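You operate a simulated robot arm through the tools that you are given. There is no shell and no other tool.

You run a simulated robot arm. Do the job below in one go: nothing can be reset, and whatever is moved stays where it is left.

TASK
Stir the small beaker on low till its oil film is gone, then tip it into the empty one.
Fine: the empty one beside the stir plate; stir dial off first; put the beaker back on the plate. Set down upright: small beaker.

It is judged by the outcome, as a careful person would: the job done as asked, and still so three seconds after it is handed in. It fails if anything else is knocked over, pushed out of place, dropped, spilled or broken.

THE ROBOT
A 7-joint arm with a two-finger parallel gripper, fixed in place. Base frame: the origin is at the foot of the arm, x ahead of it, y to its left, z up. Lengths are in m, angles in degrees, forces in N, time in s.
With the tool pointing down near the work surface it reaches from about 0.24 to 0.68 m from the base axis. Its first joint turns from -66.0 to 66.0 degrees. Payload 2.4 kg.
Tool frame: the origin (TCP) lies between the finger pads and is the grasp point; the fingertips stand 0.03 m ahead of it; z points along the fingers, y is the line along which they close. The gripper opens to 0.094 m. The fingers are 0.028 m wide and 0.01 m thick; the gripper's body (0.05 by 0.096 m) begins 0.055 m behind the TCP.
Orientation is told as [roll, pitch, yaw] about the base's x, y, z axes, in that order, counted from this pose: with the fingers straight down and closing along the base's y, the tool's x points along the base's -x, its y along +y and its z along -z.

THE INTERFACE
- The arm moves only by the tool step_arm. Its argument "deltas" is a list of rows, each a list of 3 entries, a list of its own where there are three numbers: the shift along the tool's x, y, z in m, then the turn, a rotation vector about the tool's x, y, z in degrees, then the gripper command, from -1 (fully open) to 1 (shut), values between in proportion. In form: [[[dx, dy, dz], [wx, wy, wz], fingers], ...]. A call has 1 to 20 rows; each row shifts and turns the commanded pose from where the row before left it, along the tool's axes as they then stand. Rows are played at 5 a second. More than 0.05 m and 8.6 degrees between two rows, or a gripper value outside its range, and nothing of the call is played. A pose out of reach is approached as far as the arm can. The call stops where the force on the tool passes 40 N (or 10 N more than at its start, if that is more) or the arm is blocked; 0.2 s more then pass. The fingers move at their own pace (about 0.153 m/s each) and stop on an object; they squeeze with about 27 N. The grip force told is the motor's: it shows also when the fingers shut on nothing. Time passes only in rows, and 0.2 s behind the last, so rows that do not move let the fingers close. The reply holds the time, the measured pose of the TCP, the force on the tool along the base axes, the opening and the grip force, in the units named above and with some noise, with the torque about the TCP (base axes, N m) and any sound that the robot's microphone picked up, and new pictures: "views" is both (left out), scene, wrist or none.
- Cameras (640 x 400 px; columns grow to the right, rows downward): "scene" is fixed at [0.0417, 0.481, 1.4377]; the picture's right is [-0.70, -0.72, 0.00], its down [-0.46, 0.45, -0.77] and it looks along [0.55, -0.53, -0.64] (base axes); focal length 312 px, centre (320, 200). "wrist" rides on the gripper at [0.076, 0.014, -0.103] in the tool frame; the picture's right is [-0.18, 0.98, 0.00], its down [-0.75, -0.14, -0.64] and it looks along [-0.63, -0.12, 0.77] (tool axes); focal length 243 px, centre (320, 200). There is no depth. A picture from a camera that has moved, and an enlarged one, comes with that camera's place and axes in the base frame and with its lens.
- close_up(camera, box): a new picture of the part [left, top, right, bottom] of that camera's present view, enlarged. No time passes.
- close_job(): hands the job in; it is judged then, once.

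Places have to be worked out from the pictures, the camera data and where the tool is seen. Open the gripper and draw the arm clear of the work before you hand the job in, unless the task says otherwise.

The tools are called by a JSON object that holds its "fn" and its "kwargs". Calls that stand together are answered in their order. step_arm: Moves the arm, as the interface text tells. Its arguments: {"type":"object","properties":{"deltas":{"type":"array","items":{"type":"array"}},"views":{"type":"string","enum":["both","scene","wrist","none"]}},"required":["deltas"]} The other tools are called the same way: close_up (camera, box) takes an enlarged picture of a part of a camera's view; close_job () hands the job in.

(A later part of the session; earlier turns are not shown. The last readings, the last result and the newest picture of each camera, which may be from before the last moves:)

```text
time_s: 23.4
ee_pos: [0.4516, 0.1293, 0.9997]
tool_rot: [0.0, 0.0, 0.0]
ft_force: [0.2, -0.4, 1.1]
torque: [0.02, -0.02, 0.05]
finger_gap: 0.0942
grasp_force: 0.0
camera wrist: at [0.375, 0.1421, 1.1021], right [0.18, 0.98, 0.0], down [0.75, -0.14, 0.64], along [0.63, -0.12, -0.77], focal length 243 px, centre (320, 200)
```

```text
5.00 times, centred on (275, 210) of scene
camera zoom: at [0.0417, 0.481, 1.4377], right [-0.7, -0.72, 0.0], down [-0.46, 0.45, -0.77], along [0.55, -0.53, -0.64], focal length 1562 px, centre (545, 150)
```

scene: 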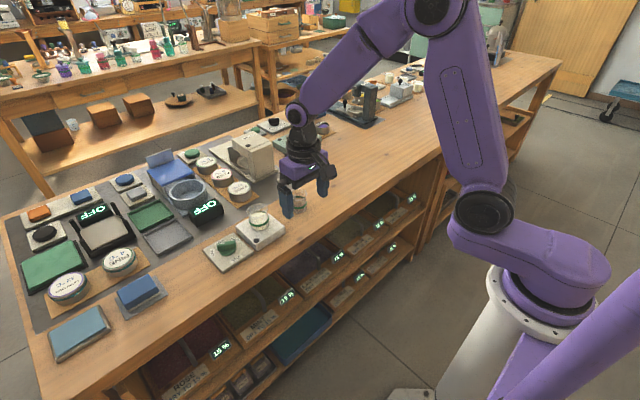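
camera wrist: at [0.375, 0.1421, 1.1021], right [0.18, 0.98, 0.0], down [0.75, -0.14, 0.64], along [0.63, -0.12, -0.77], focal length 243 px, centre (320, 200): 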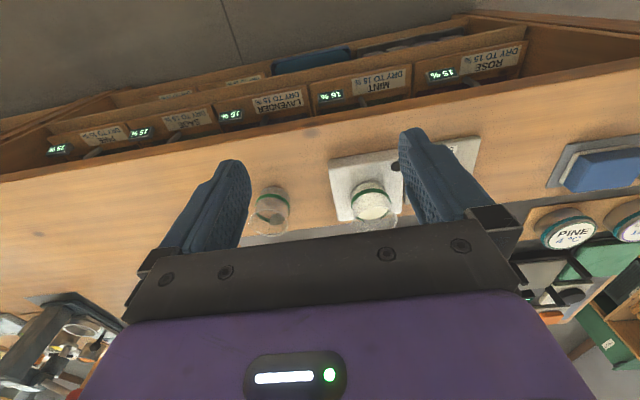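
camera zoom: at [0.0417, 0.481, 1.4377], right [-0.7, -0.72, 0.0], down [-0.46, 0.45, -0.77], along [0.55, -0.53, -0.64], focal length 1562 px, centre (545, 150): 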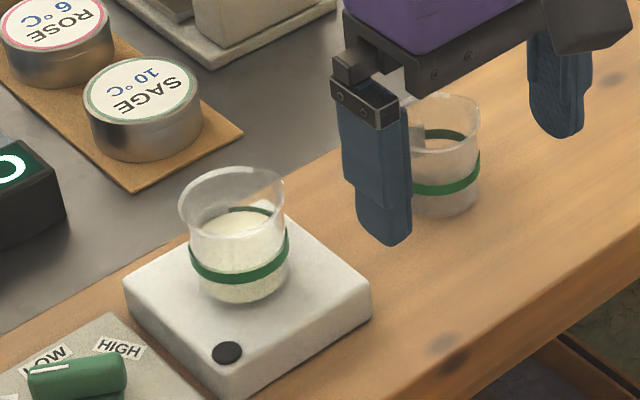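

I place the small beaker's axis at about (0.597, 0.170), with its base at z≈0.833 and rim at ≈0.89. The empty beaker is at about (0.609, 0.024), with its rim at ≈0.852. I'll grasp from behind with the tool pitched 60° forward, so the beaker can later tip sideways (-y) over the empty one. First I line up in y and pitch the tool.

{"fn": "step_arm", "kwargs": {"deltas": [[[-0.0175, 0.0204, 0], [0, 0, 0], -1], [[-0.0175, 0.0203, 0], [0, 0, 0], -1], [[0, 0, 0], [0, -8.55, 0], -1], [[0, 0, 0], [0, -8.55, 0], -1], [[0, 0, 0], [0, -8.55, 0], -1], [[0, 0, 0], [0, -8.55, 0], -1], [[0, 0, 0], [0, -8.55, 0], -1], [[0, 0, 0], [0, -8.55, 0], -1], [[0, 0, 0], [0, -8.55, 0], -1], [[0, 0, 0], [0, -0.15, 0], -1], [[0, 0, 0], [0, 0, 0], -1]], "views": "both"}}

```text
time_s: 25.8
ee_pos: [0.4847, 0.1628, 0.9986]
tool_rot: [-3.2, -55.9, 1.4]
ft_force: [0.3, -0.2, -1.0]
torque: [-0.01, -0.02, -0.01]
finger_gap: 0.0939
grasp_force: 0.1
out of reach, approached as far as the arm can: row 7
camera wrist: at [0.3579, 0.1785, 0.9921], right [0.12, 0.98, 0.12], down [-0.11, -0.11, 0.99], along [0.99, -0.14, 0.1], focal length 243 px, centre (320, 200)
```

scene: 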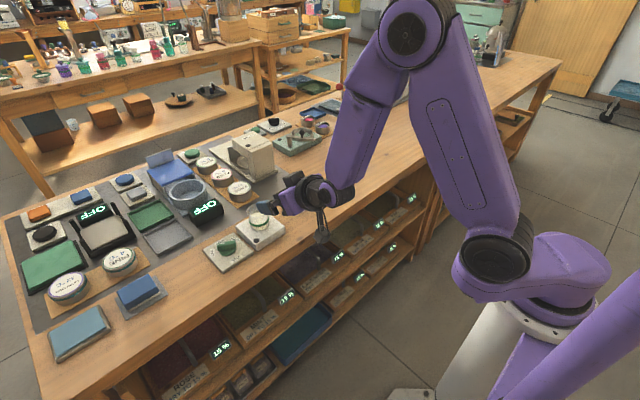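
wrist: 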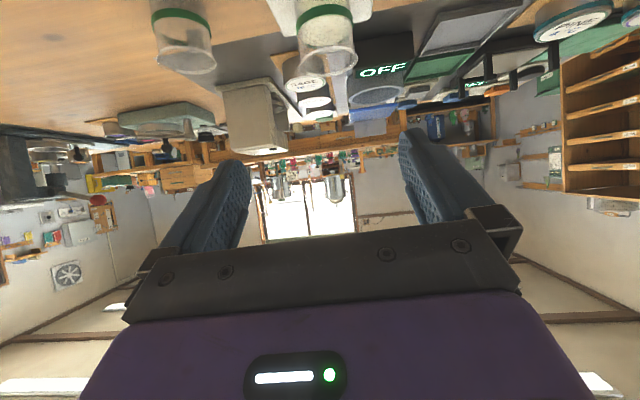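

The arm hit a joint limit near pitch -56° with the wrist tucked in. Moving forward and down should ease it, so I shift towards the pre-grasp spot and check the orientation.

{"fn": "step_arm", "kwargs": {"deltas": [[[0.0195, 0, 0.0164], [0, 0, 0], -1], [[0.0195, 0, 0.0164], [0, 0, 0], -1], [[0.0195, 0, 0.0164], [0, 0, 0], -1], [[0, 0, 0], [0, 0, 0], -1]], "views": "both"}}

```text
time_s: 26.8
ee_pos: [0.4998, 0.1643, 0.9322]
tool_rot: [-3.2, -55.8, 1.2]
ft_force: [0.2, 0.1, -0.4]
torque: [-0.02, -0.03, -0.01]
finger_gap: 0.094
grasp_force: 0.1
out of reach, approached as far as the arm can: row 1
camera wrist: at [0.3736, 0.1808, 0.9265], right [0.13, 0.98, 0.12], down [-0.11, -0.11, 0.99], along [0.99, -0.14, 0.1], focal length 243 px, centre (320, 200)
```

scene: 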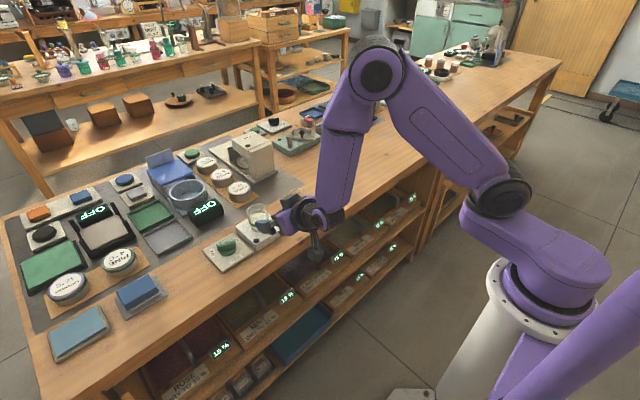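
wrist: 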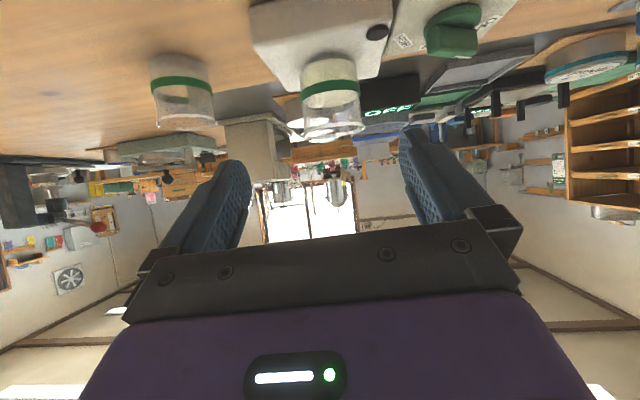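

The limit holds at about -56°, so a forward-pitched pour won't work. I'll instead grasp from above with the tool at yaw -90°, fingers on the ±x sides, and tip sideways with the tool swinging to point +y. First I undo the pitch.

{"fn": "step_arm", "kwargs": {"deltas": [[[-0.0195, 0, -0.0164], [0, 0, 0], -1], [[-0.0195, 0, -0.0164], [0, 0, 0], -1], [[-0.0195, 0, -0.0164], [0, 0, 0], -1], [[0, 0, 0], [0, 8.55, 0], -1], [[0, 0, 0], [0, 8.55, 0], -1], [[0, 0, 0], [0, 8.55, 0], -1], [[0, 0, 0], [0, 8.55, 0], -1], [[0, 0, 0], [0, 8.55, 0], -1], [[0, 0, 0], [0, 8.55, 0], -1], [[0, 0, 0], [0, 8.55, 0], -1], [[0, 0, 0], [0, 0, 0], -1]], "views": "scene"}}

```text
time_s: 29.2
ee_pos: [0.4917, 0.1681, 1.0078]
tool_rot: [-1.7, 4.1, -1.3]
ft_force: [-0.1, -0.6, 1.0]
torque: [-0.02, -0.03, 0.01]
finger_gap: 0.0939
grasp_force: 0.0
```

scene: 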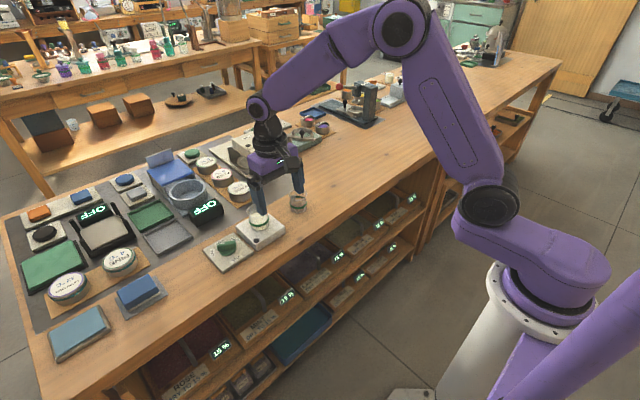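

The commanded pose had been clipped at the limit, so I correct the small leftover tilt. Then I turn to yaw -90° and move to about (0.60, 0.08, 1.05) for a dry run in free air.

{"fn": "step_arm", "kwargs": {"deltas": [[[0, 0, 0], [-1.7, -4.1, -1.3], -1], [[0, 0, 0], [0, 0, 8.55], -1], [[0, 0, 0], [0, 0, 8.55], -1], [[0, 0, 0], [0, 0, 8.55], -1], [[0, 0, 0], [0, 0, 8.55], -1], [[0, 0, 0], [0, 0, 8.55], -1], [[0, 0, 0], [0, 0, 8.55], -1], [[0, 0, 0], [0, 0, 8.55], -1], [[0, 0, 0], [0, 0, 8.55], -1], [[0, 0, 0], [0, 0, 8.55], -1], [[0, 0, 0], [0, 0, 8.55], -1], [[0, 0, 0], [0, 0, 4.5], -1], [[-0.022, 0.027, -0.01], [0, 0, 0], -1], [[-0.022, 0.027, -0.01], [0, 0, 0], -1], [[-0.022, 0.027, -0.01], [0, 0, 0], -1], [[-0.022, 0.027, -0.01], [0, 0, 0], -1], [[0, 0, 0], [0, 0, 0], -1]], "views": "scene"}}

```text
time_s: 32.8
ee_pos: [0.6002, 0.0802, 1.049]
tool_rot: [0.2, 0.1, -90.0]
ft_force: [0.2, 0.1, 0.1]
torque: [0.0, 0.03, 0.02]
finger_gap: 0.094
grasp_force: 0.1
```

scene: 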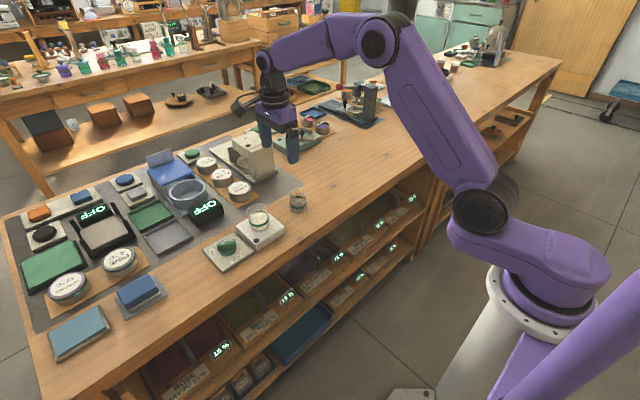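

Yaw -90° is reachable. Now I dry-run the tip in free air at z≈1.05, rolling about tool +y in two stages.

{"fn": "step_arm", "kwargs": {"deltas": [[[0, 0, 0], [0, 8.5, 0], -1], [[0, 0, 0], [0, 8.5, 0], -1], [[0, 0, 0], [0, 8.5, 0], -1], [[0, 0, 0], [0, 8.5, 0], -1], [[0, 0, 0], [0, 8.5, 0], -1], [[0, 0, 0], [0, 8.5, 0], -1], [[0, 0, 0], [0, 8.5, 0], -1], [[0, 0, 0], [0, 0, 0], -1]], "views": "scene"}}

```text
time_s: 34.6
ee_pos: [0.5991, 0.0801, 1.0486]
tool_rot: [0.2, 59.6, -89.6]
ft_force: [0.3, -0.3, -0.4]
torque: [-0.01, 0.03, -0.01]
finger_gap: 0.0941
grasp_force: 0.0
```

scene: 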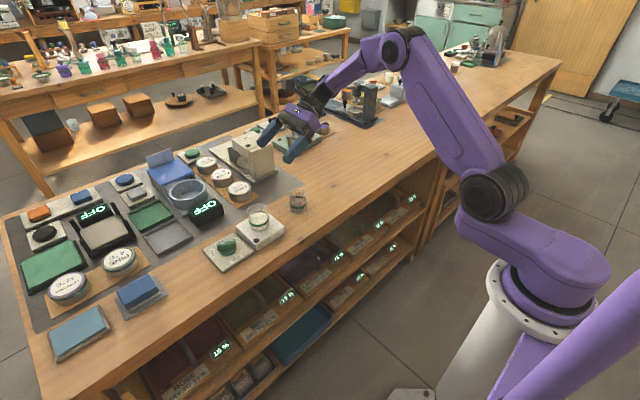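

60° worked with no limit, and the fingers now point towards +y. I continue to about 110°.

{"fn": "step_arm", "kwargs": {"deltas": [[[0, 0, 0], [0, 8.5, 0], -1], [[0, 0, 0], [0, 8.5, 0], -1], [[0, 0, 0], [0, 8.5, 0], -1], [[0, 0, 0], [0, 8.5, 0], -1], [[0, 0, 0], [0, 8.5, 0], -1], [[0, 0, 0], [0, 8.5, 0], -1], [[0, 0, 0], [0, 0, 0], -1]], "views": "both"}}

```text
time_s: 36.2
ee_pos: [0.5994, 0.0791, 1.0481]
tool_rot: [179.6, 69.4, 89.6]
ft_force: [-0.5, -0.3, 0.0]
torque: [0.0, 0.04, 0.03]
finger_gap: 0.0939
grasp_force: 0.1
camera wrist: at [0.6138, -0.0433, 1.0843], right [0.98, 0.07, -0.17], down [-0.14, -0.34, -0.93], along [-0.12, 0.94, -0.32], focal length 243 px, centre (320, 200)
```

scene: 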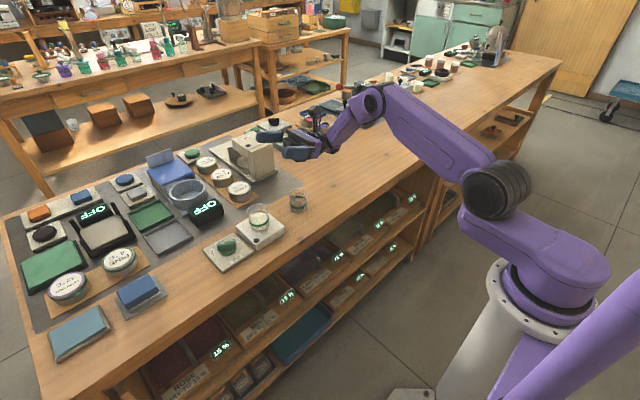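
wrist: 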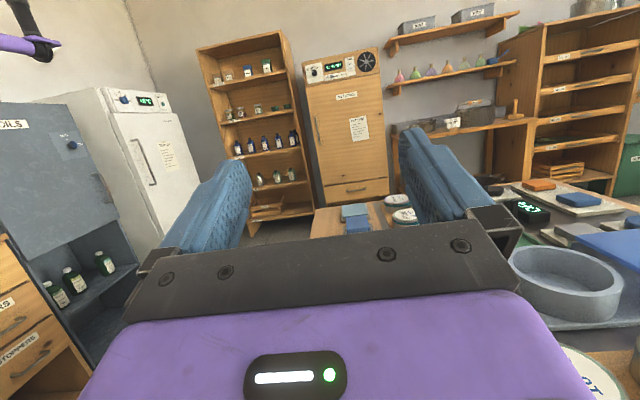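

110° is reachable, with the camera ending up on top. I check the same tilt at pouring height by lowering about 9 cm. The tool is offset in y, so the body stays well above the empty beaker.

{"fn": "step_arm", "kwargs": {"deltas": [[[-0.0281, 0, -0.0105], [0, 0, 0], -1], [[-0.0281, 0, -0.0105], [0, 0, 0], -1], [[-0.0281, 0, -0.0105], [0, 0, 0], -1], [[0, 0, 0], [0, 0, 0], -1]], "views": "both"}}

{"fn": "close_up", "kwargs": {"camera": "scene", "box": [220, 100, 400, 250]}}

```text
time_s: 37.2
ee_pos: [0.6002, 0.0796, 0.9576]
tool_rot: [179.6, 69.5, 89.6]
ft_force: [0.4, 0.5, 0.2]
torque: [0.01, -0.01, -0.02]
finger_gap: 0.094
grasp_force: 0.2
camera wrist: at [0.6137, -0.0438, 0.9937], right [0.98, 0.07, -0.17], down [-0.14, -0.34, -0.93], along [-0.12, 0.94, -0.32], focal length 243 px, centre (320, 200)
```

scene: 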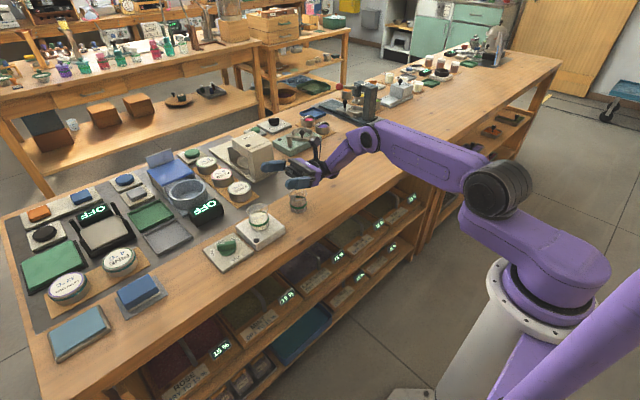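
wrist: 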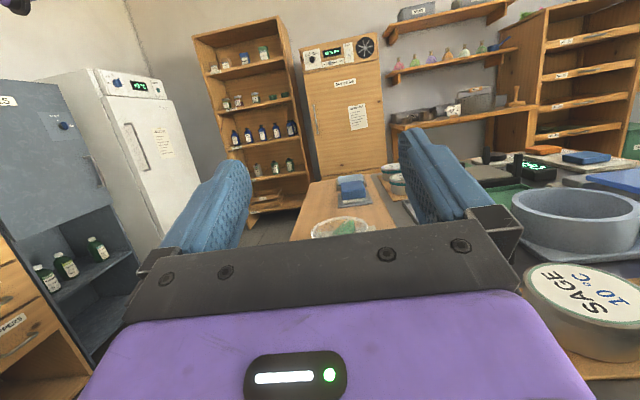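

```text
2.67 times, centred on (310, 175) of scene
camera zoom: at [0.0417, 0.481, 1.4377], right [-0.7, -0.72, 0.0], down [-0.46, 0.45, -0.77], along [0.55, -0.53, -0.64], focal length 833 px, centre (347, 267)
```

zoom: 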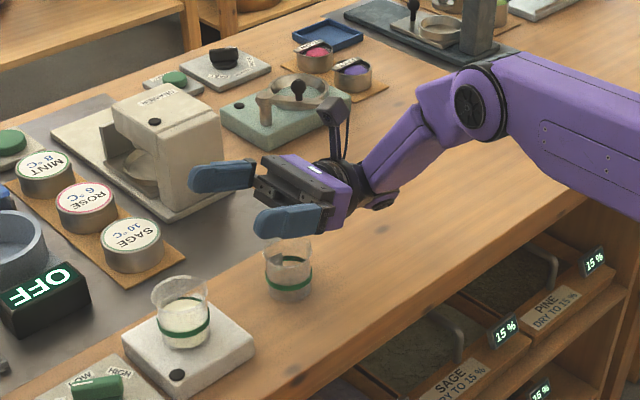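

Everything is reachable at pouring height with clear space around it. I raise, roll back to vertical, and then go above the small beaker.

{"fn": "step_arm", "kwargs": {"deltas": [[[0.0281, 0, 0.0105], [0, 0, 0], -1], [[0.0281, 0, 0.0105], [0, 0, 0], -1], [[0.0281, 0, 0.0105], [0, 0, 0], -1], [[0, 0, 0], [0, -8.5, 0], -1], [[0, 0, 0], [0, -8.5, 0], -1], [[0, 0, 0], [0, -8.5, 0], -1], [[0, 0, 0], [0, -8.5, 0], -1], [[0, 0, 0], [0, -8.5, 0], -1], [[0, 0, 0], [0, -8.5, 0], -1], [[0, 0, 0], [0, -8.5, 0], -1], [[0, 0, 0], [0, -8.5, 0], -1], [[0, 0, 0], [0, -8.5, 0], -1], [[0, 0, 0], [0, -8.5, 0], -1], [[0, 0, 0], [0, -8.5, 0], -1], [[0, 0, 0], [0, -8.5, 0], -1], [[0, 0, 0], [0, -8.5, 0], -1], [[0, 0, 0], [0, 0, 0], -1]], "views": "none"}}

```text
time_s: 40.8
ee_pos: [0.6002, 0.0804, 1.0492]
tool_rot: [0.1, -0.1, -90.0]
ft_force: [-1.0, -0.3, -0.1]
torque: [0.01, 0.01, -0.01]
finger_gap: 0.0942
grasp_force: 0.0
```

Back to vertical at (0.600, 0.080, 1.049). I move above the small beaker, with the fingertips still about 4 cm over its rim, and look.

{"fn": "step_arm", "kwargs": {"deltas": [[[0.03, -0.001, 0.028], [0, 0, 0], -1], [[0.03, -0.001, 0.028], [0, 0, 0], -1], [[0.03, -0.001, 0.028], [0, 0, 0], -1], [[0, 0, 0], [0, 0, 0], -1]], "views": "both"}}

{"fn": "close_up", "kwargs": {"camera": "wrist", "box": [200, 20, 440, 220]}}

{"fn": "close_up", "kwargs": {"camera": "scene", "box": [200, 160, 320, 260]}}

```text
time_s: 41.8
ee_pos: [0.5972, 0.1705, 0.9643]
tool_rot: [0.1, 0.1, -90.0]
ft_force: [0.5, -0.2, 0.3]
torque: [0.04, -0.02, 0.0]
finger_gap: 0.094
grasp_force: 0.0
camera wrist: at [0.6111, 0.2464, 1.0676], right [0.98, -0.18, 0.0], down [-0.14, -0.75, 0.64], along [-0.12, -0.63, -0.77], focal length 243 px, centre (320, 200)
```

scene: 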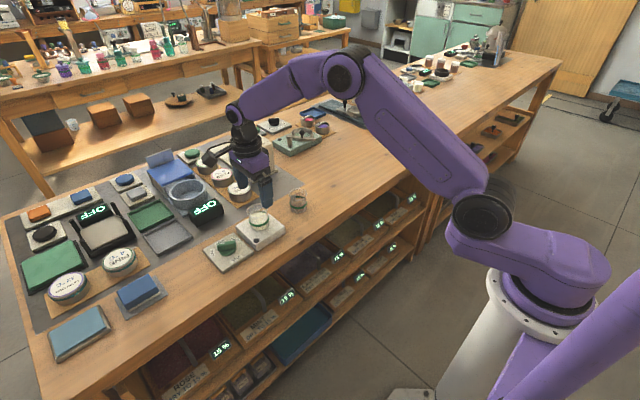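
wrist: 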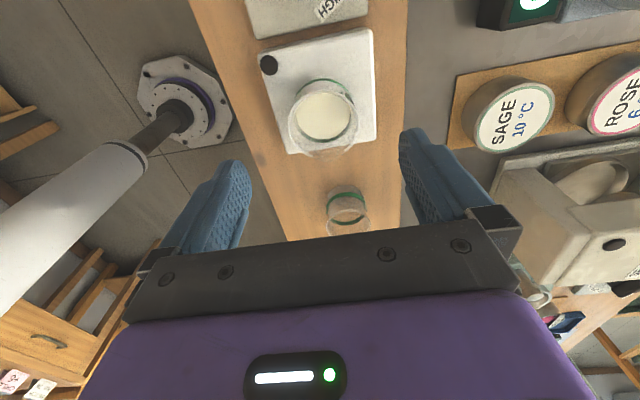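

```text
2.00 times, centred on (320, 120) of wrist
camera zoom: at [0.6111, 0.2464, 1.0676], right [0.98, -0.18, 0.0], down [-0.14, -0.75, 0.64], along [-0.12, -0.63, -0.77], focal length 485 px, centre (320, 360)
```

zoom: 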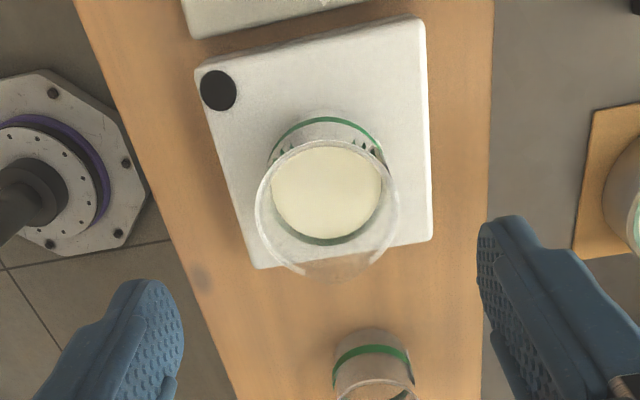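

```text
4.00 times, centred on (260, 210) of scene
camera zoom: at [0.0416, 0.4811, 1.4377], right [-0.7, -0.72, 0.0], down [-0.46, 0.45, -0.77], along [0.55, -0.53, -0.64], focal length 1250 px, centre (560, 160)
```

zoom: 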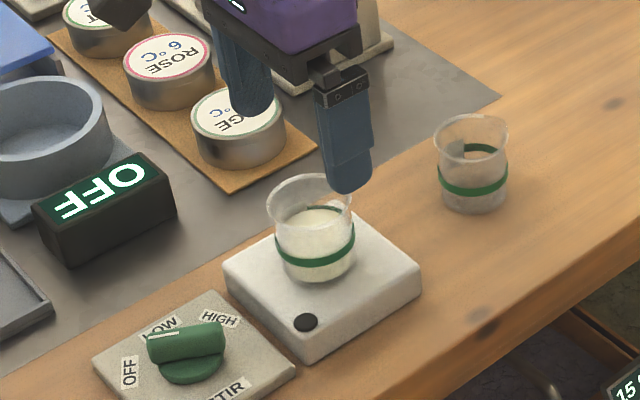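

From this view I place the beaker at about (0.600, 0.171), rim z≈0.884, plate top ≈0.828. The empty one is at (0.607, 0.025). I centre on the beaker and go down with open fingers to TCP z≈0.865.

{"fn": "step_arm", "kwargs": {"deltas": [[[0.001, 0.003, 0.03], [0, 0, 0], -1], [[0, 0, 0.03], [0, 0, 0], -1], [[0, 0, 0.025], [0, 0, 0], -1], [[0, 0, 0], [0, 0, 0], -1]], "views": "both"}}

{"fn": "close_up", "kwargs": {"camera": "wrist", "box": [200, 40, 440, 240]}}

{"fn": "close_up", "kwargs": {"camera": "scene", "box": [200, 170, 320, 260]}}

```text
time_s: 42.8
ee_pos: [0.6006, 0.1709, 0.8786]
tool_rot: [0.2, -0.1, -90.0]
ft_force: [-0.1, 0.0, 0.2]
torque: [-0.02, 0.0, 0.01]
finger_gap: 0.0941
grasp_force: 0.0
camera wrist: at [0.6142, 0.2473, 0.9821], right [0.98, -0.18, 0.0], down [-0.14, -0.75, 0.64], along [-0.12, -0.63, -0.77], focal length 243 px, centre (320, 200)
```

scene: 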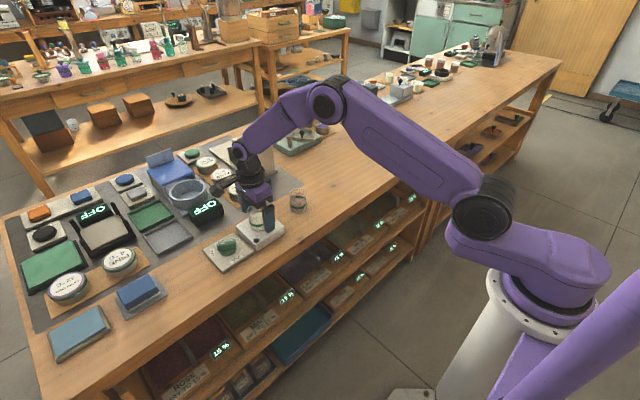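
wrist: 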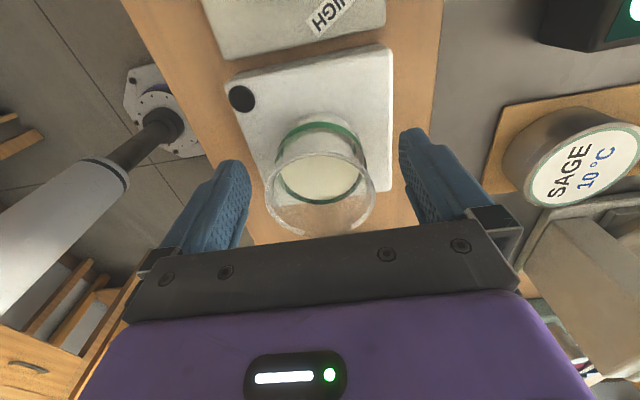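

```text
2.00 times, centred on (320, 140) of wrist
camera zoom: at [0.6142, 0.2473, 0.9821], right [0.98, -0.18, 0.0], down [-0.14, -0.75, 0.64], along [-0.12, -0.63, -0.77], focal length 485 px, centre (320, 320)
```

zoom: 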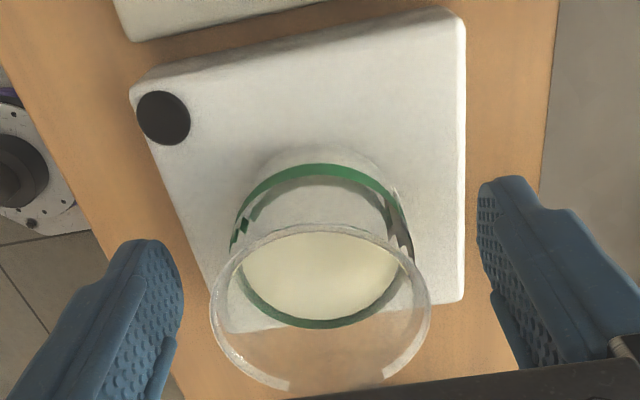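

```text
4.44 times, centred on (260, 215) of scene
camera zoom: at [0.0417, 0.481, 1.4377], right [-0.7, -0.72, 0.0], down [-0.46, 0.45, -0.77], along [0.55, -0.53, -0.64], focal length 1389 px, centre (587, 133)
```

zoom: 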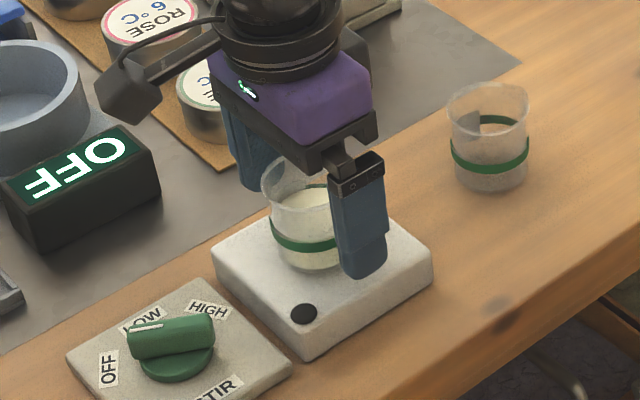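

The fingers straddle the beaker evenly, and the break in the rim on the -y side looks like a pouring spout facing the empty beaker. I lower the last 13 mm and close.

{"fn": "step_arm", "kwargs": {"deltas": [[[0, 0, 0.007], [0, 0, 0], -1], [[0, 0, 0.0065], [0, 0, 0], -1], [[0, 0, 0], [0, 0, 0], -0.6], [[0, 0, 0], [0, 0, 0], -0.4], [[0, 0, 0], [0, 0, 0], -0.2], [[0, 0, 0], [0, 0, 0], 0], [[0, 0, 0], [0, 0, 0], 0.2], [[0, 0, 0], [0, 0, 0], 0.5], [[0, 0, 0], [0, 0, 0], 1], [[0, 0, 0], [0, 0, 0], 1]], "views": "both"}}

{"fn": "close_up", "kwargs": {"camera": "wrist", "box": [200, 40, 440, 240]}}

{"fn": "close_up", "kwargs": {"camera": "scene", "box": [200, 170, 320, 260]}}

```text
time_s: 45.0
ee_pos: [0.6006, 0.1704, 0.865]
tool_rot: [0.1, 0.0, -90.0]
ft_force: [-0.2, 0.1, 1.0]
torque: [-0.01, 0.02, -0.01]
finger_gap: 0.0534
grasp_force: 26.6
camera wrist: at [0.6141, 0.2469, 0.9684], right [0.98, -0.18, 0.0], down [-0.14, -0.75, 0.64], along [-0.12, -0.63, -0.77], focal length 243 px, centre (320, 200)
```

scene: 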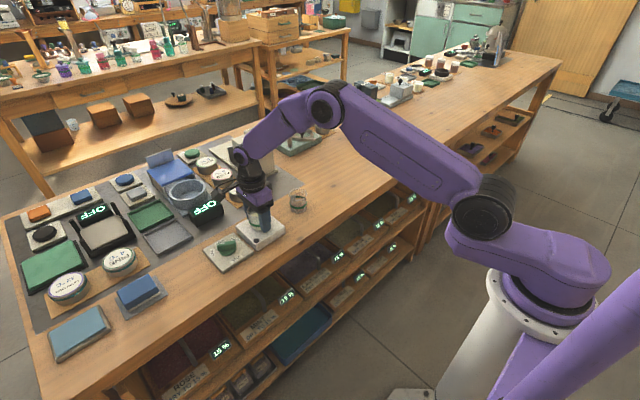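
wrist: 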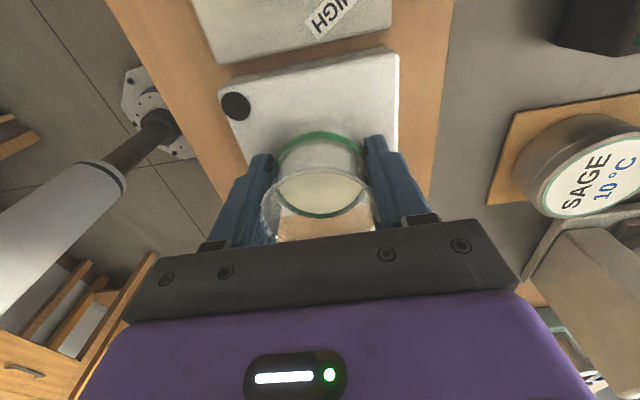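

```text
2.00 times, centred on (320, 140) of wrist
camera zoom: at [0.6141, 0.2469, 0.9684], right [0.98, -0.18, 0.0], down [-0.14, -0.75, 0.64], along [-0.12, -0.63, -0.77], focal length 485 px, centre (320, 320)
```

zoom: 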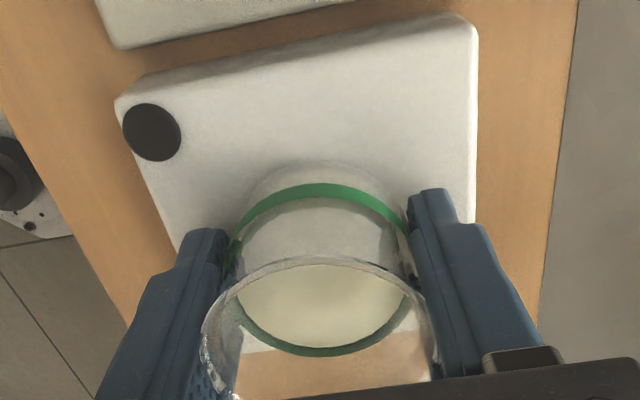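

```text
4.44 times, centred on (260, 215) of scene
camera zoom: at [0.0417, 0.481, 1.4377], right [-0.7, -0.72, 0.0], down [-0.46, 0.45, -0.77], along [0.55, -0.53, -0.64], focal length 1389 px, centre (587, 133)
```

zoom: 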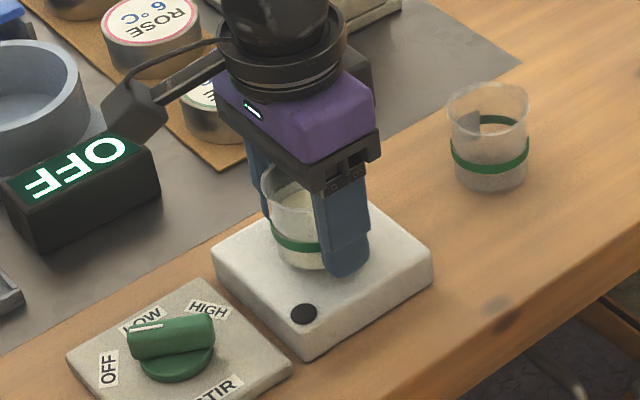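

I have a firm hold on the beaker at 53 mm. Before lifting, I look closely at both rims in the scene view to understand the spout.

{"fn": "close_up", "kwargs": {"camera": "scene", "box": [282, 182, 318, 216]}}

{"fn": "close_up", "kwargs": {"camera": "scene", "box": [240, 195, 285, 240]}}

```text
11.76 times, centred on (300, 199) of scene
camera zoom: at [0.0417, 0.481, 1.4377], right [-0.7, -0.72, 0.0], down [-0.46, 0.45, -0.77], along [0.55, -0.53, -0.64], focal length 3676 px, centre (555, 212)
```

zoom: 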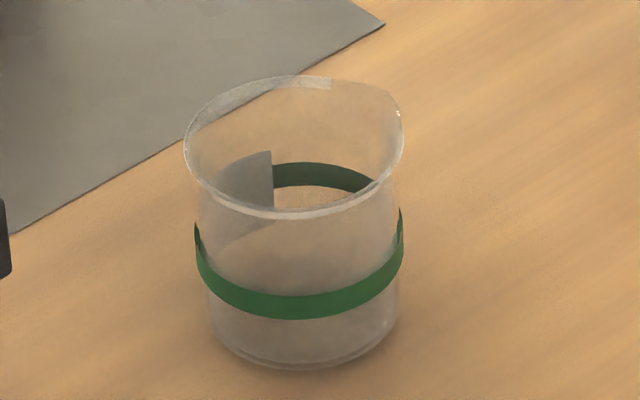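

```text
8.89 times, centred on (262, 218) of scene
camera zoom: at [0.0417, 0.481, 1.4377], right [-0.7, -0.72, 0.0], down [-0.46, 0.45, -0.77], along [0.55, -0.53, -0.64], focal length 2778 px, centre (831, 44)
```

zoom: 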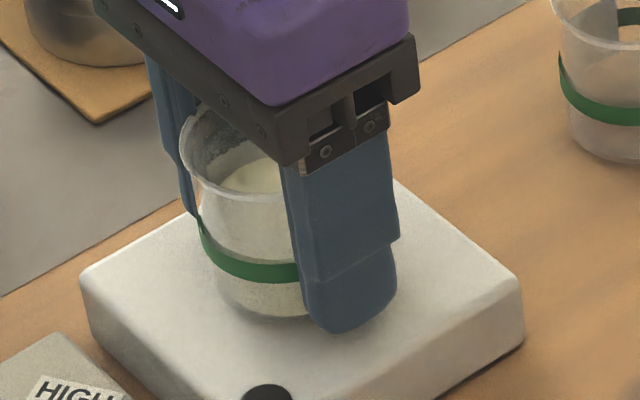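

The empty beaker's rim is centred near (0.608, 0.0235) at z≈0.85, about 56 mm across. I lift the small beaker gently straight up 10 cm.

{"fn": "step_arm", "kwargs": {"deltas": [[[0, 0, -0.008], [0, 0, 0], 1], [[0, 0, -0.016], [0, 0, 0], 1], [[0, 0, -0.02], [0, 0, 0], 1], [[0, 0, -0.02], [0, 0, 0], 1], [[0, 0, -0.02], [0, 0, 0], 1], [[0, 0, -0.011], [0, 0, 0], 1], [[0, 0, -0.005], [0, 0, 0], 1], [[0, 0, 0], [0, 0, 0], 1]], "views": "both"}}

{"fn": "close_up", "kwargs": {"camera": "scene", "box": [200, 150, 320, 250]}}

```text
time_s: 46.8
ee_pos: [0.6003, 0.1705, 0.9662]
tool_rot: [0.1, 0.1, -90.0]
ft_force: [-0.2, 0.5, -0.7]
torque: [-0.03, 0.02, 0.01]
finger_gap: 0.0533
grasp_force: 27.4
camera wrist: at [0.6139, 0.246, 1.0689], right [0.98, -0.18, 0.0], down [-0.14, -0.75, 0.64], along [-0.12, -0.63, -0.77], focal length 243 px, centre (320, 200)
```

scene: 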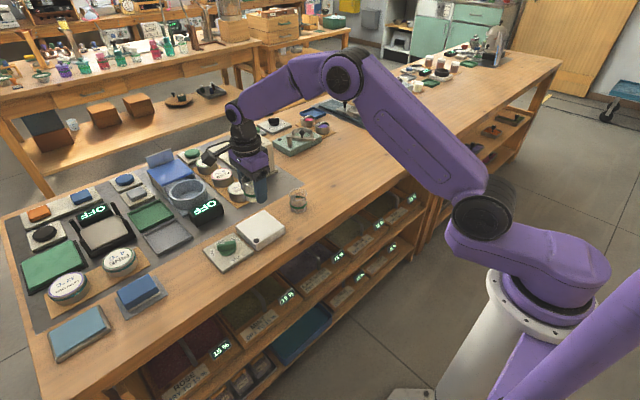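
wrist: 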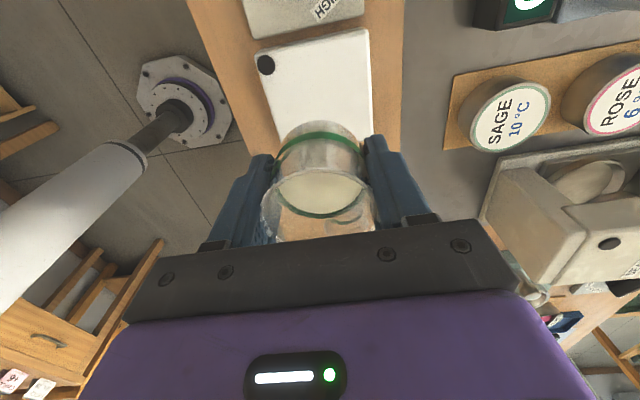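

```text
4.00 times, centred on (260, 200) of scene
camera zoom: at [0.0417, 0.481, 1.4377], right [-0.7, -0.72, 0.0], down [-0.46, 0.45, -0.77], along [0.55, -0.53, -0.64], focal length 1250 px, centre (560, 200)
```

zoom: 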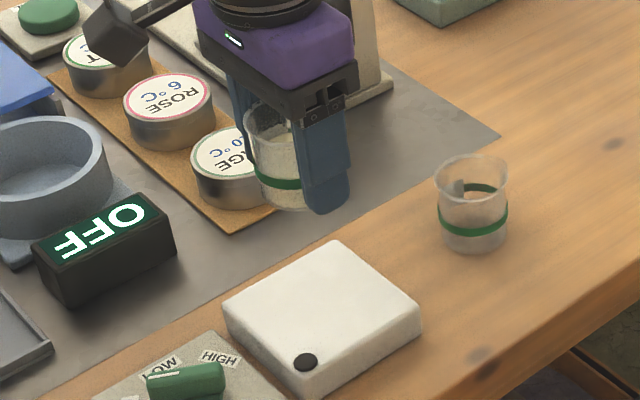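

The beaker is lifted cleanly and the plate hasn't moved. I carry it slowly to (0.608, 0.0655, 0.96), beside and above the empty one.

{"fn": "step_arm", "kwargs": {"deltas": [[[-0.006, 0.001, 0], [0, 0, 0], 1], [[-0.012, 0.001, 0.001], [0, 0, 0], 1], [[-0.018, 0.001, 0.001], [0, 0, 0], 1], [[-0.02, 0.001, 0.001], [0, 0, 0], 1], [[-0.02, 0.001, 0.001], [0, 0, 0], 1], [[-0.016, 0.001, 0.001], [0, 0, 0], 1], [[-0.009, 0.001, 0.001], [0, 0, 0], 1], [[-0.004, 0.0007, 0], [0, 0, 0], 1], [[0, 0, 0], [0, 0, 0], 1]], "views": "both"}}

{"fn": "close_up", "kwargs": {"camera": "scene", "box": [230, 140, 350, 230]}}

{"fn": "close_up", "kwargs": {"camera": "wrist", "box": [230, 80, 430, 245]}}

```text
time_s: 48.8
ee_pos: [0.608, 0.0657, 0.9592]
tool_rot: [0.1, -0.1, -89.9]
ft_force: [0.2, -0.1, -0.5]
torque: [0.01, 0.0, 0.01]
finger_gap: 0.0535
grasp_force: 27.0
camera wrist: at [0.6217, 0.1413, 1.0632], right [0.98, -0.18, 0.0], down [-0.14, -0.75, 0.64], along [-0.12, -0.63, -0.77], focal length 243 px, centre (320, 200)
```

scene: 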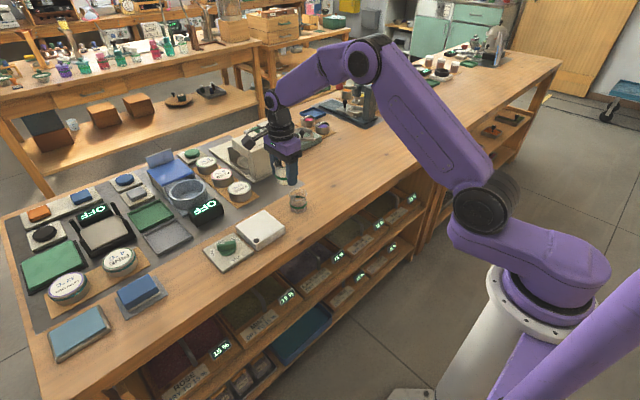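
wrist: 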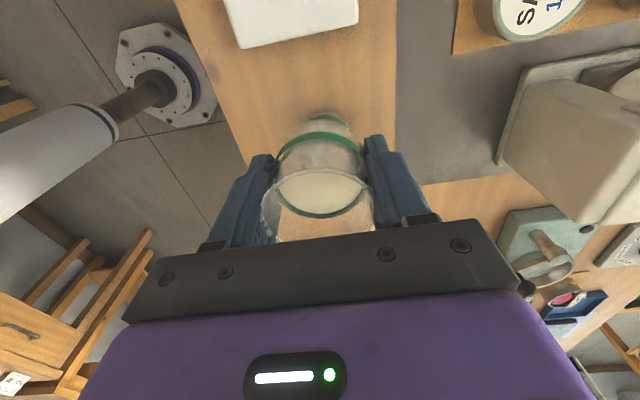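

```text
4.44 times, centred on (290, 185) of scene
camera zoom: at [0.0417, 0.481, 1.4377], right [-0.7, -0.72, 0.0], down [-0.46, 0.45, -0.77], along [0.55, -0.53, -0.64], focal length 1389 px, centre (453, 267)
```

zoom: 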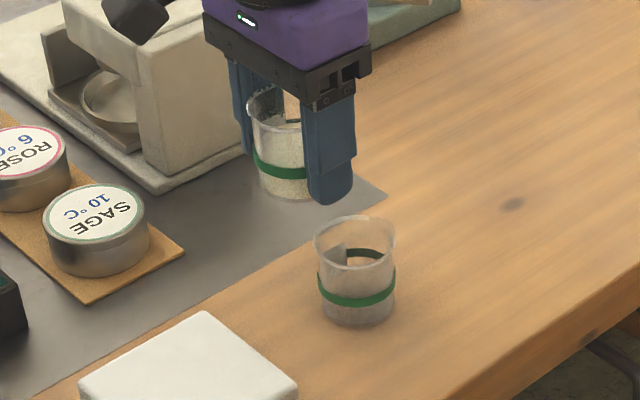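

```text
2.42 times, centred on (330, 162) of wrist
camera zoom: at [0.6217, 0.1413, 1.0632], right [0.98, -0.18, 0.0], down [-0.14, -0.75, 0.64], along [-0.12, -0.63, -0.77], focal length 588 px, centre (296, 291)
```

zoom: 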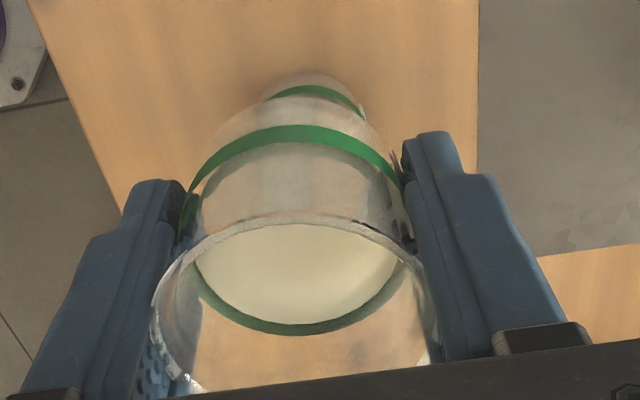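

The wrist view confirms the two beakers line up in x. I tilt slowly to about 36°, which is below the estimated 46° spill angle, while still high.

{"fn": "step_arm", "kwargs": {"deltas": [[[0, 0, 0], [0, 2, 0], 1], [[0, 0, 0], [0, 4, 0], 1], [[0, 0, 0], [0, 4, 0], 1], [[0, 0, 0], [0, 4, 0], 1], [[0, 0, 0], [0, 4, 0], 1], [[0, 0, 0], [0, 4, 0], 1], [[0, 0, 0], [0, 4, 0], 1], [[0, 0, 0], [0, 3, 0], 1], [[0, 0, 0], [0, 1, 0], 1], [[0, 0, 0], [0, 0, 0], 1]], "views": "both"}}

{"fn": "close_up", "kwargs": {"camera": "scene", "box": [230, 140, 350, 230]}}

{"fn": "close_up", "kwargs": {"camera": "wrist", "box": [230, 80, 430, 245]}}

```text
time_s: 51.0
ee_pos: [0.6073, 0.0663, 0.9607]
tool_rot: [0.1, 30.1, -89.9]
ft_force: [-1.5, -0.3, -0.2]
torque: [0.0, -0.02, -0.05]
finger_gap: 0.0532
grasp_force: 27.1
camera wrist: at [0.6219, 0.0803, 1.0873], right [0.98, -0.16, -0.09], down [-0.14, -0.97, 0.18], along [-0.12, -0.16, -0.98], focal length 243 px, centre (320, 200)
```

scene: 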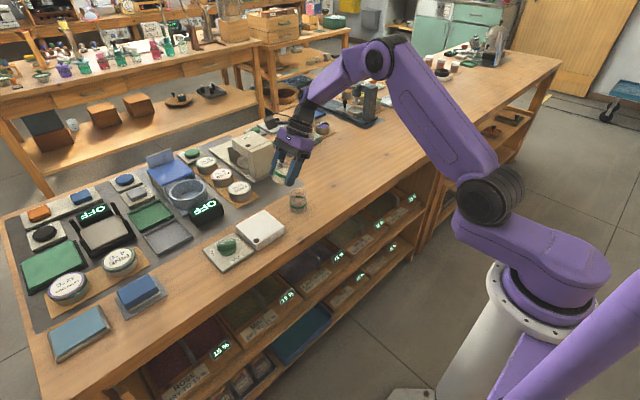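
wrist: 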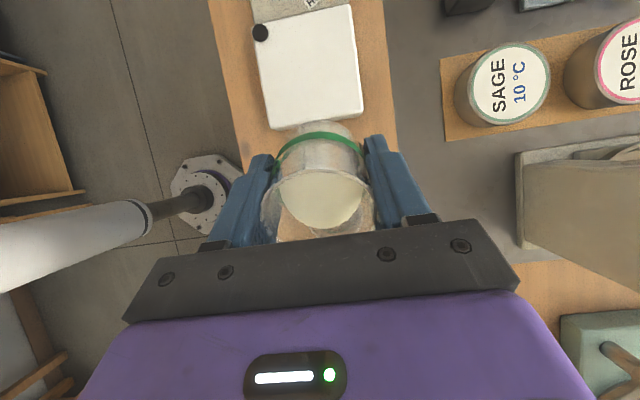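

```text
4.44 times, centred on (290, 185) of scene
camera zoom: at [0.0417, 0.481, 1.4377], right [-0.7, -0.72, 0.0], down [-0.46, 0.45, -0.77], along [0.55, -0.53, -0.64], focal length 1389 px, centre (453, 267)
```

zoom: 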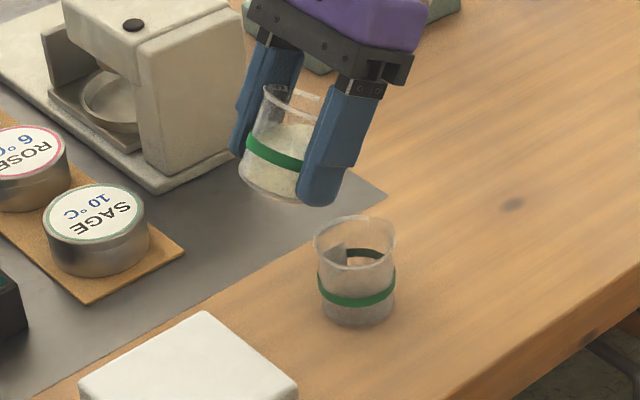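

```text
2.42 times, centred on (330, 162) of wrist
camera zoom: at [0.6219, 0.0803, 1.0873], right [0.98, -0.16, -0.09], down [-0.14, -0.97, 0.18], along [-0.12, -0.16, -0.98], focal length 588 px, centre (296, 291)
```

zoom: 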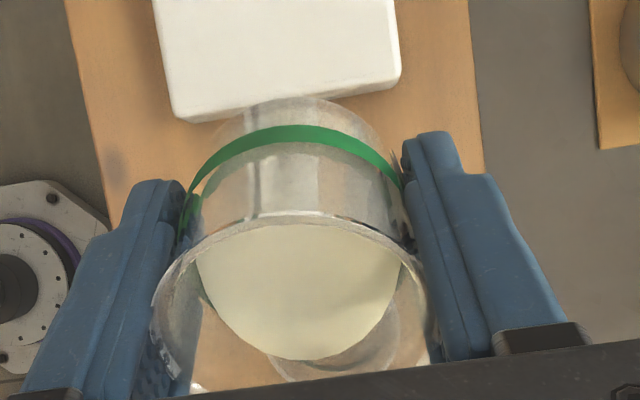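

I'm at 30° of tilt, and the liquid lies level inside the beaker, short of the lip. I lower straight down to TCP z≈0.905, so the lip sits about 5 cm over the target's rim.

{"fn": "step_arm", "kwargs": {"deltas": [[[-0.004, 0, 0.0069], [0, 0, 0], 1], [[-0.007, 0, 0.0121], [0, 0, 0], 1], [[-0.0075, 0, 0.013], [0, 0, 0], 1], [[-0.006, 0, 0.0104], [0, 0, 0], 1], [[-0.003, 0, 0.0052], [0, 0, 0], 1], [[0, 0, 0], [0, 0, 0], 1]], "views": "both"}}

{"fn": "close_up", "kwargs": {"camera": "scene", "box": [240, 150, 350, 230]}}

{"fn": "close_up", "kwargs": {"camera": "wrist", "box": [230, 80, 430, 245]}}

```text
time_s: 52.4
ee_pos: [0.6073, 0.0653, 0.9043]
tool_rot: [0.0, 30.0, -89.9]
ft_force: [0.7, 1.3, -1.5]
torque: [-0.01, 0.0, -0.03]
finger_gap: 0.0535
grasp_force: 27.4
camera wrist: at [0.6216, 0.0804, 1.0319], right [0.98, -0.16, -0.09], down [-0.14, -0.97, 0.18], along [-0.12, -0.16, -0.98], focal length 243 px, centre (320, 200)
```

scene: 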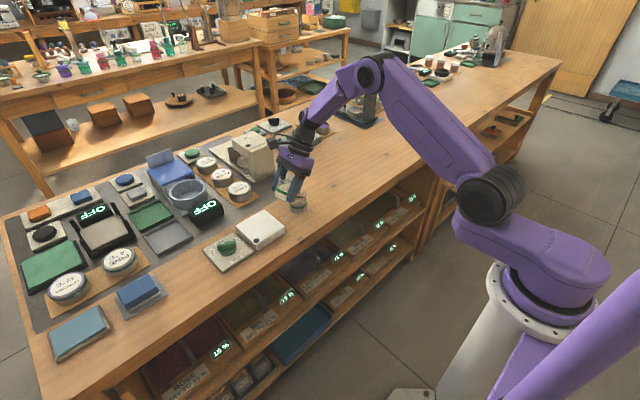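
wrist: 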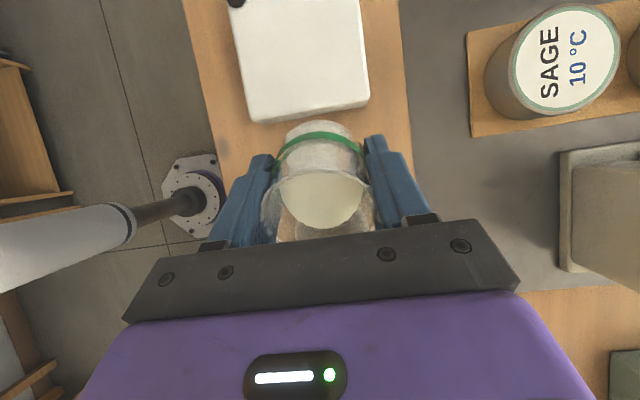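

```text
5.00 times, centred on (295, 190) of scene
camera zoom: at [0.0417, 0.481, 1.4377], right [-0.7, -0.72, 0.0], down [-0.46, 0.45, -0.77], along [0.55, -0.53, -0.64], focal length 1562 px, centre (445, 250)
```

zoom: 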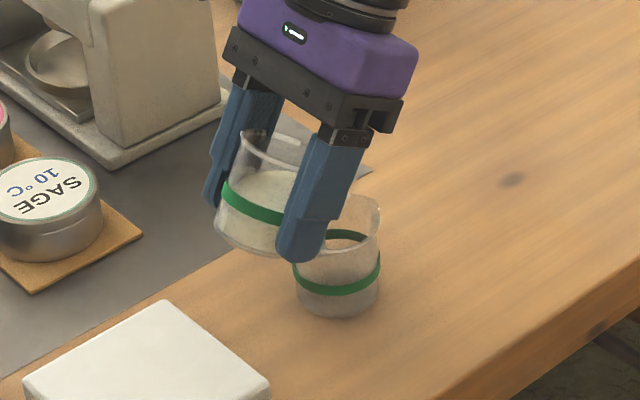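

```text
2.42 times, centred on (330, 162) of wrist
camera zoom: at [0.6216, 0.0804, 1.0319], right [0.98, -0.16, -0.09], down [-0.14, -0.97, 0.18], along [-0.12, -0.16, -0.98], focal length 588 px, centre (296, 291)
```

zoom: 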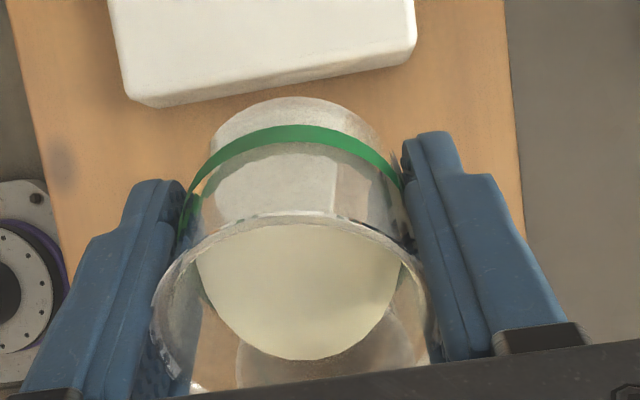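

The held beaker's lip is about over the target's centre, 5–6 cm above its rim. I turn about the lip point, slowly taking the tilt from 30° to 46°, and look for flow.

{"fn": "step_arm", "kwargs": {"deltas": [[[-0.0007, 0, 0.0011], [0, 2, 0], 1], [[-0.0007, 0, 0.0011], [0, 2, 0], 1], [[-0.0007, 0, 0.0011], [0, 2, 0], 1], [[0.00066, 0, -0.00098], [0, 2, 0], 1], [[0.00066, 0, -0.00098], [0, 2, 0], 1], [[0.00066, 0, -0.00098], [0, 2, 0], 1], [[0.00066, 0, -0.00098], [0, 2, 0], 1], [[0.00066, 0, -0.00098], [0, 2, 0], 1]], "views": "none"}}

{"fn": "close_up", "kwargs": {"camera": "scene", "box": [260, 160, 340, 220]}}

{"fn": "close_up", "kwargs": {"camera": "wrist", "box": [230, 80, 430, 245]}}

```text
time_s: 54.2
ee_pos: [0.6079, 0.0654, 0.9066]
tool_rot: [0.0, 46.1, -89.8]
ft_force: [0.8, -0.2, -0.4]
torque: [-0.02, -0.02, -0.04]
finger_gap: 0.0534
grasp_force: 26.4
```

```text
6.67 times, centred on (300, 190) of scene
camera zoom: at [0.0417, 0.481, 1.4377], right [-0.7, -0.72, 0.0], down [-0.46, 0.45, -0.77], along [0.55, -0.53, -0.64], focal length 2083 px, centre (453, 267)
```

zoom: 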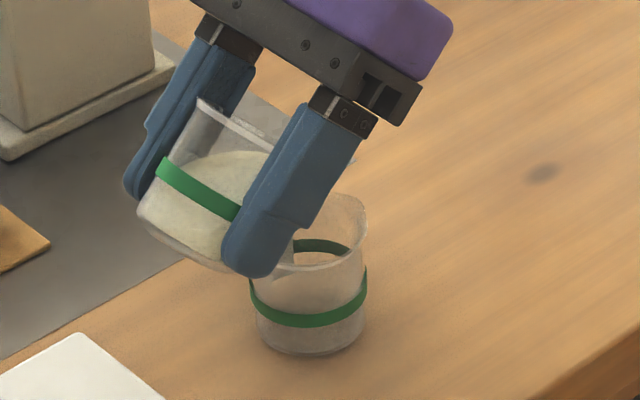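

```text
2.42 times, centred on (330, 162) of wrist
camera zoom: at [0.6217, 0.0439, 1.0335], right [0.98, -0.13, -0.13], down [-0.14, -0.99, -0.1], along [-0.12, 0.11, -0.99], focal length 588 px, centre (296, 291)
```

zoom: 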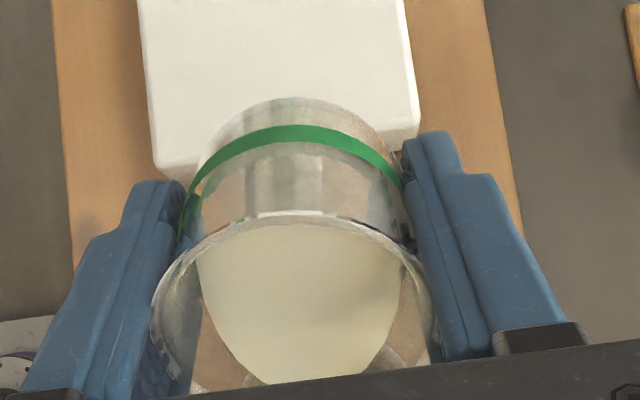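

There's no flow yet at 46°, though the liquid is close to the lip. I continue at 1° per row, still turning about the lip.

{"fn": "step_arm", "kwargs": {"deltas": [[[0.00033, 0, -0.00049], [0, 1, 0], 1], [[0.00033, 0, -0.00049], [0, 1, 0], 1], [[0.00033, 0, -0.00049], [0, 1, 0], 1], [[0.00033, 0, -0.00049], [0, 1, 0], 1], [[0.00033, 0, -0.00049], [0, 1, 0], 1], [[0.00033, 0, -0.00049], [0, 1, 0], 1]], "views": "none"}}

{"fn": "close_up", "kwargs": {"camera": "scene", "box": [260, 160, 340, 220]}}

{"fn": "close_up", "kwargs": {"camera": "wrist", "box": [230, 80, 430, 245]}}

```text
time_s: 55.6
ee_pos: [0.6072, 0.0646, 0.9101]
tool_rot: [0.2, 52.0, -89.8]
ft_force: [0.6, -0.3, -1.4]
torque: [-0.02, -0.01, 0.01]
finger_gap: 0.0531
grasp_force: 27.0
```

```text
6.67 times, centred on (300, 190) of scene
camera zoom: at [0.0417, 0.481, 1.4377], right [-0.7, -0.72, 0.0], down [-0.46, 0.45, -0.77], along [0.55, -0.53, -0.64], focal length 2083 px, centre (453, 267)
```

zoom: 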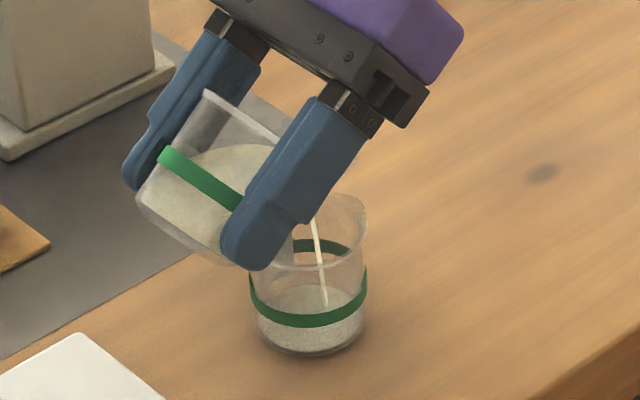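

```text
2.42 times, centred on (330, 162) of wrist
camera zoom: at [0.6215, 0.0301, 1.034], right [0.98, -0.11, -0.14], down [-0.14, -0.97, -0.2], along [-0.12, 0.22, -0.97], focal length 588 px, centre (296, 291)
```

zoom: 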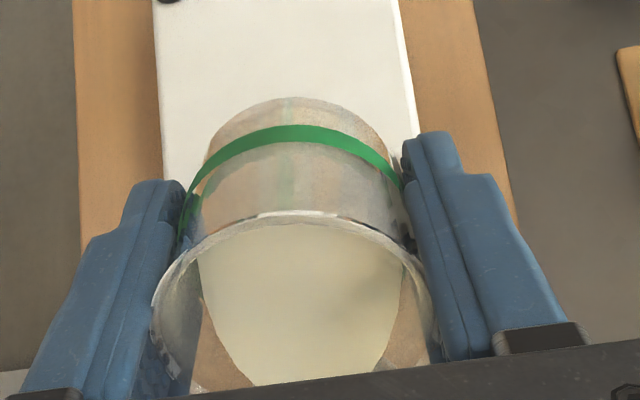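

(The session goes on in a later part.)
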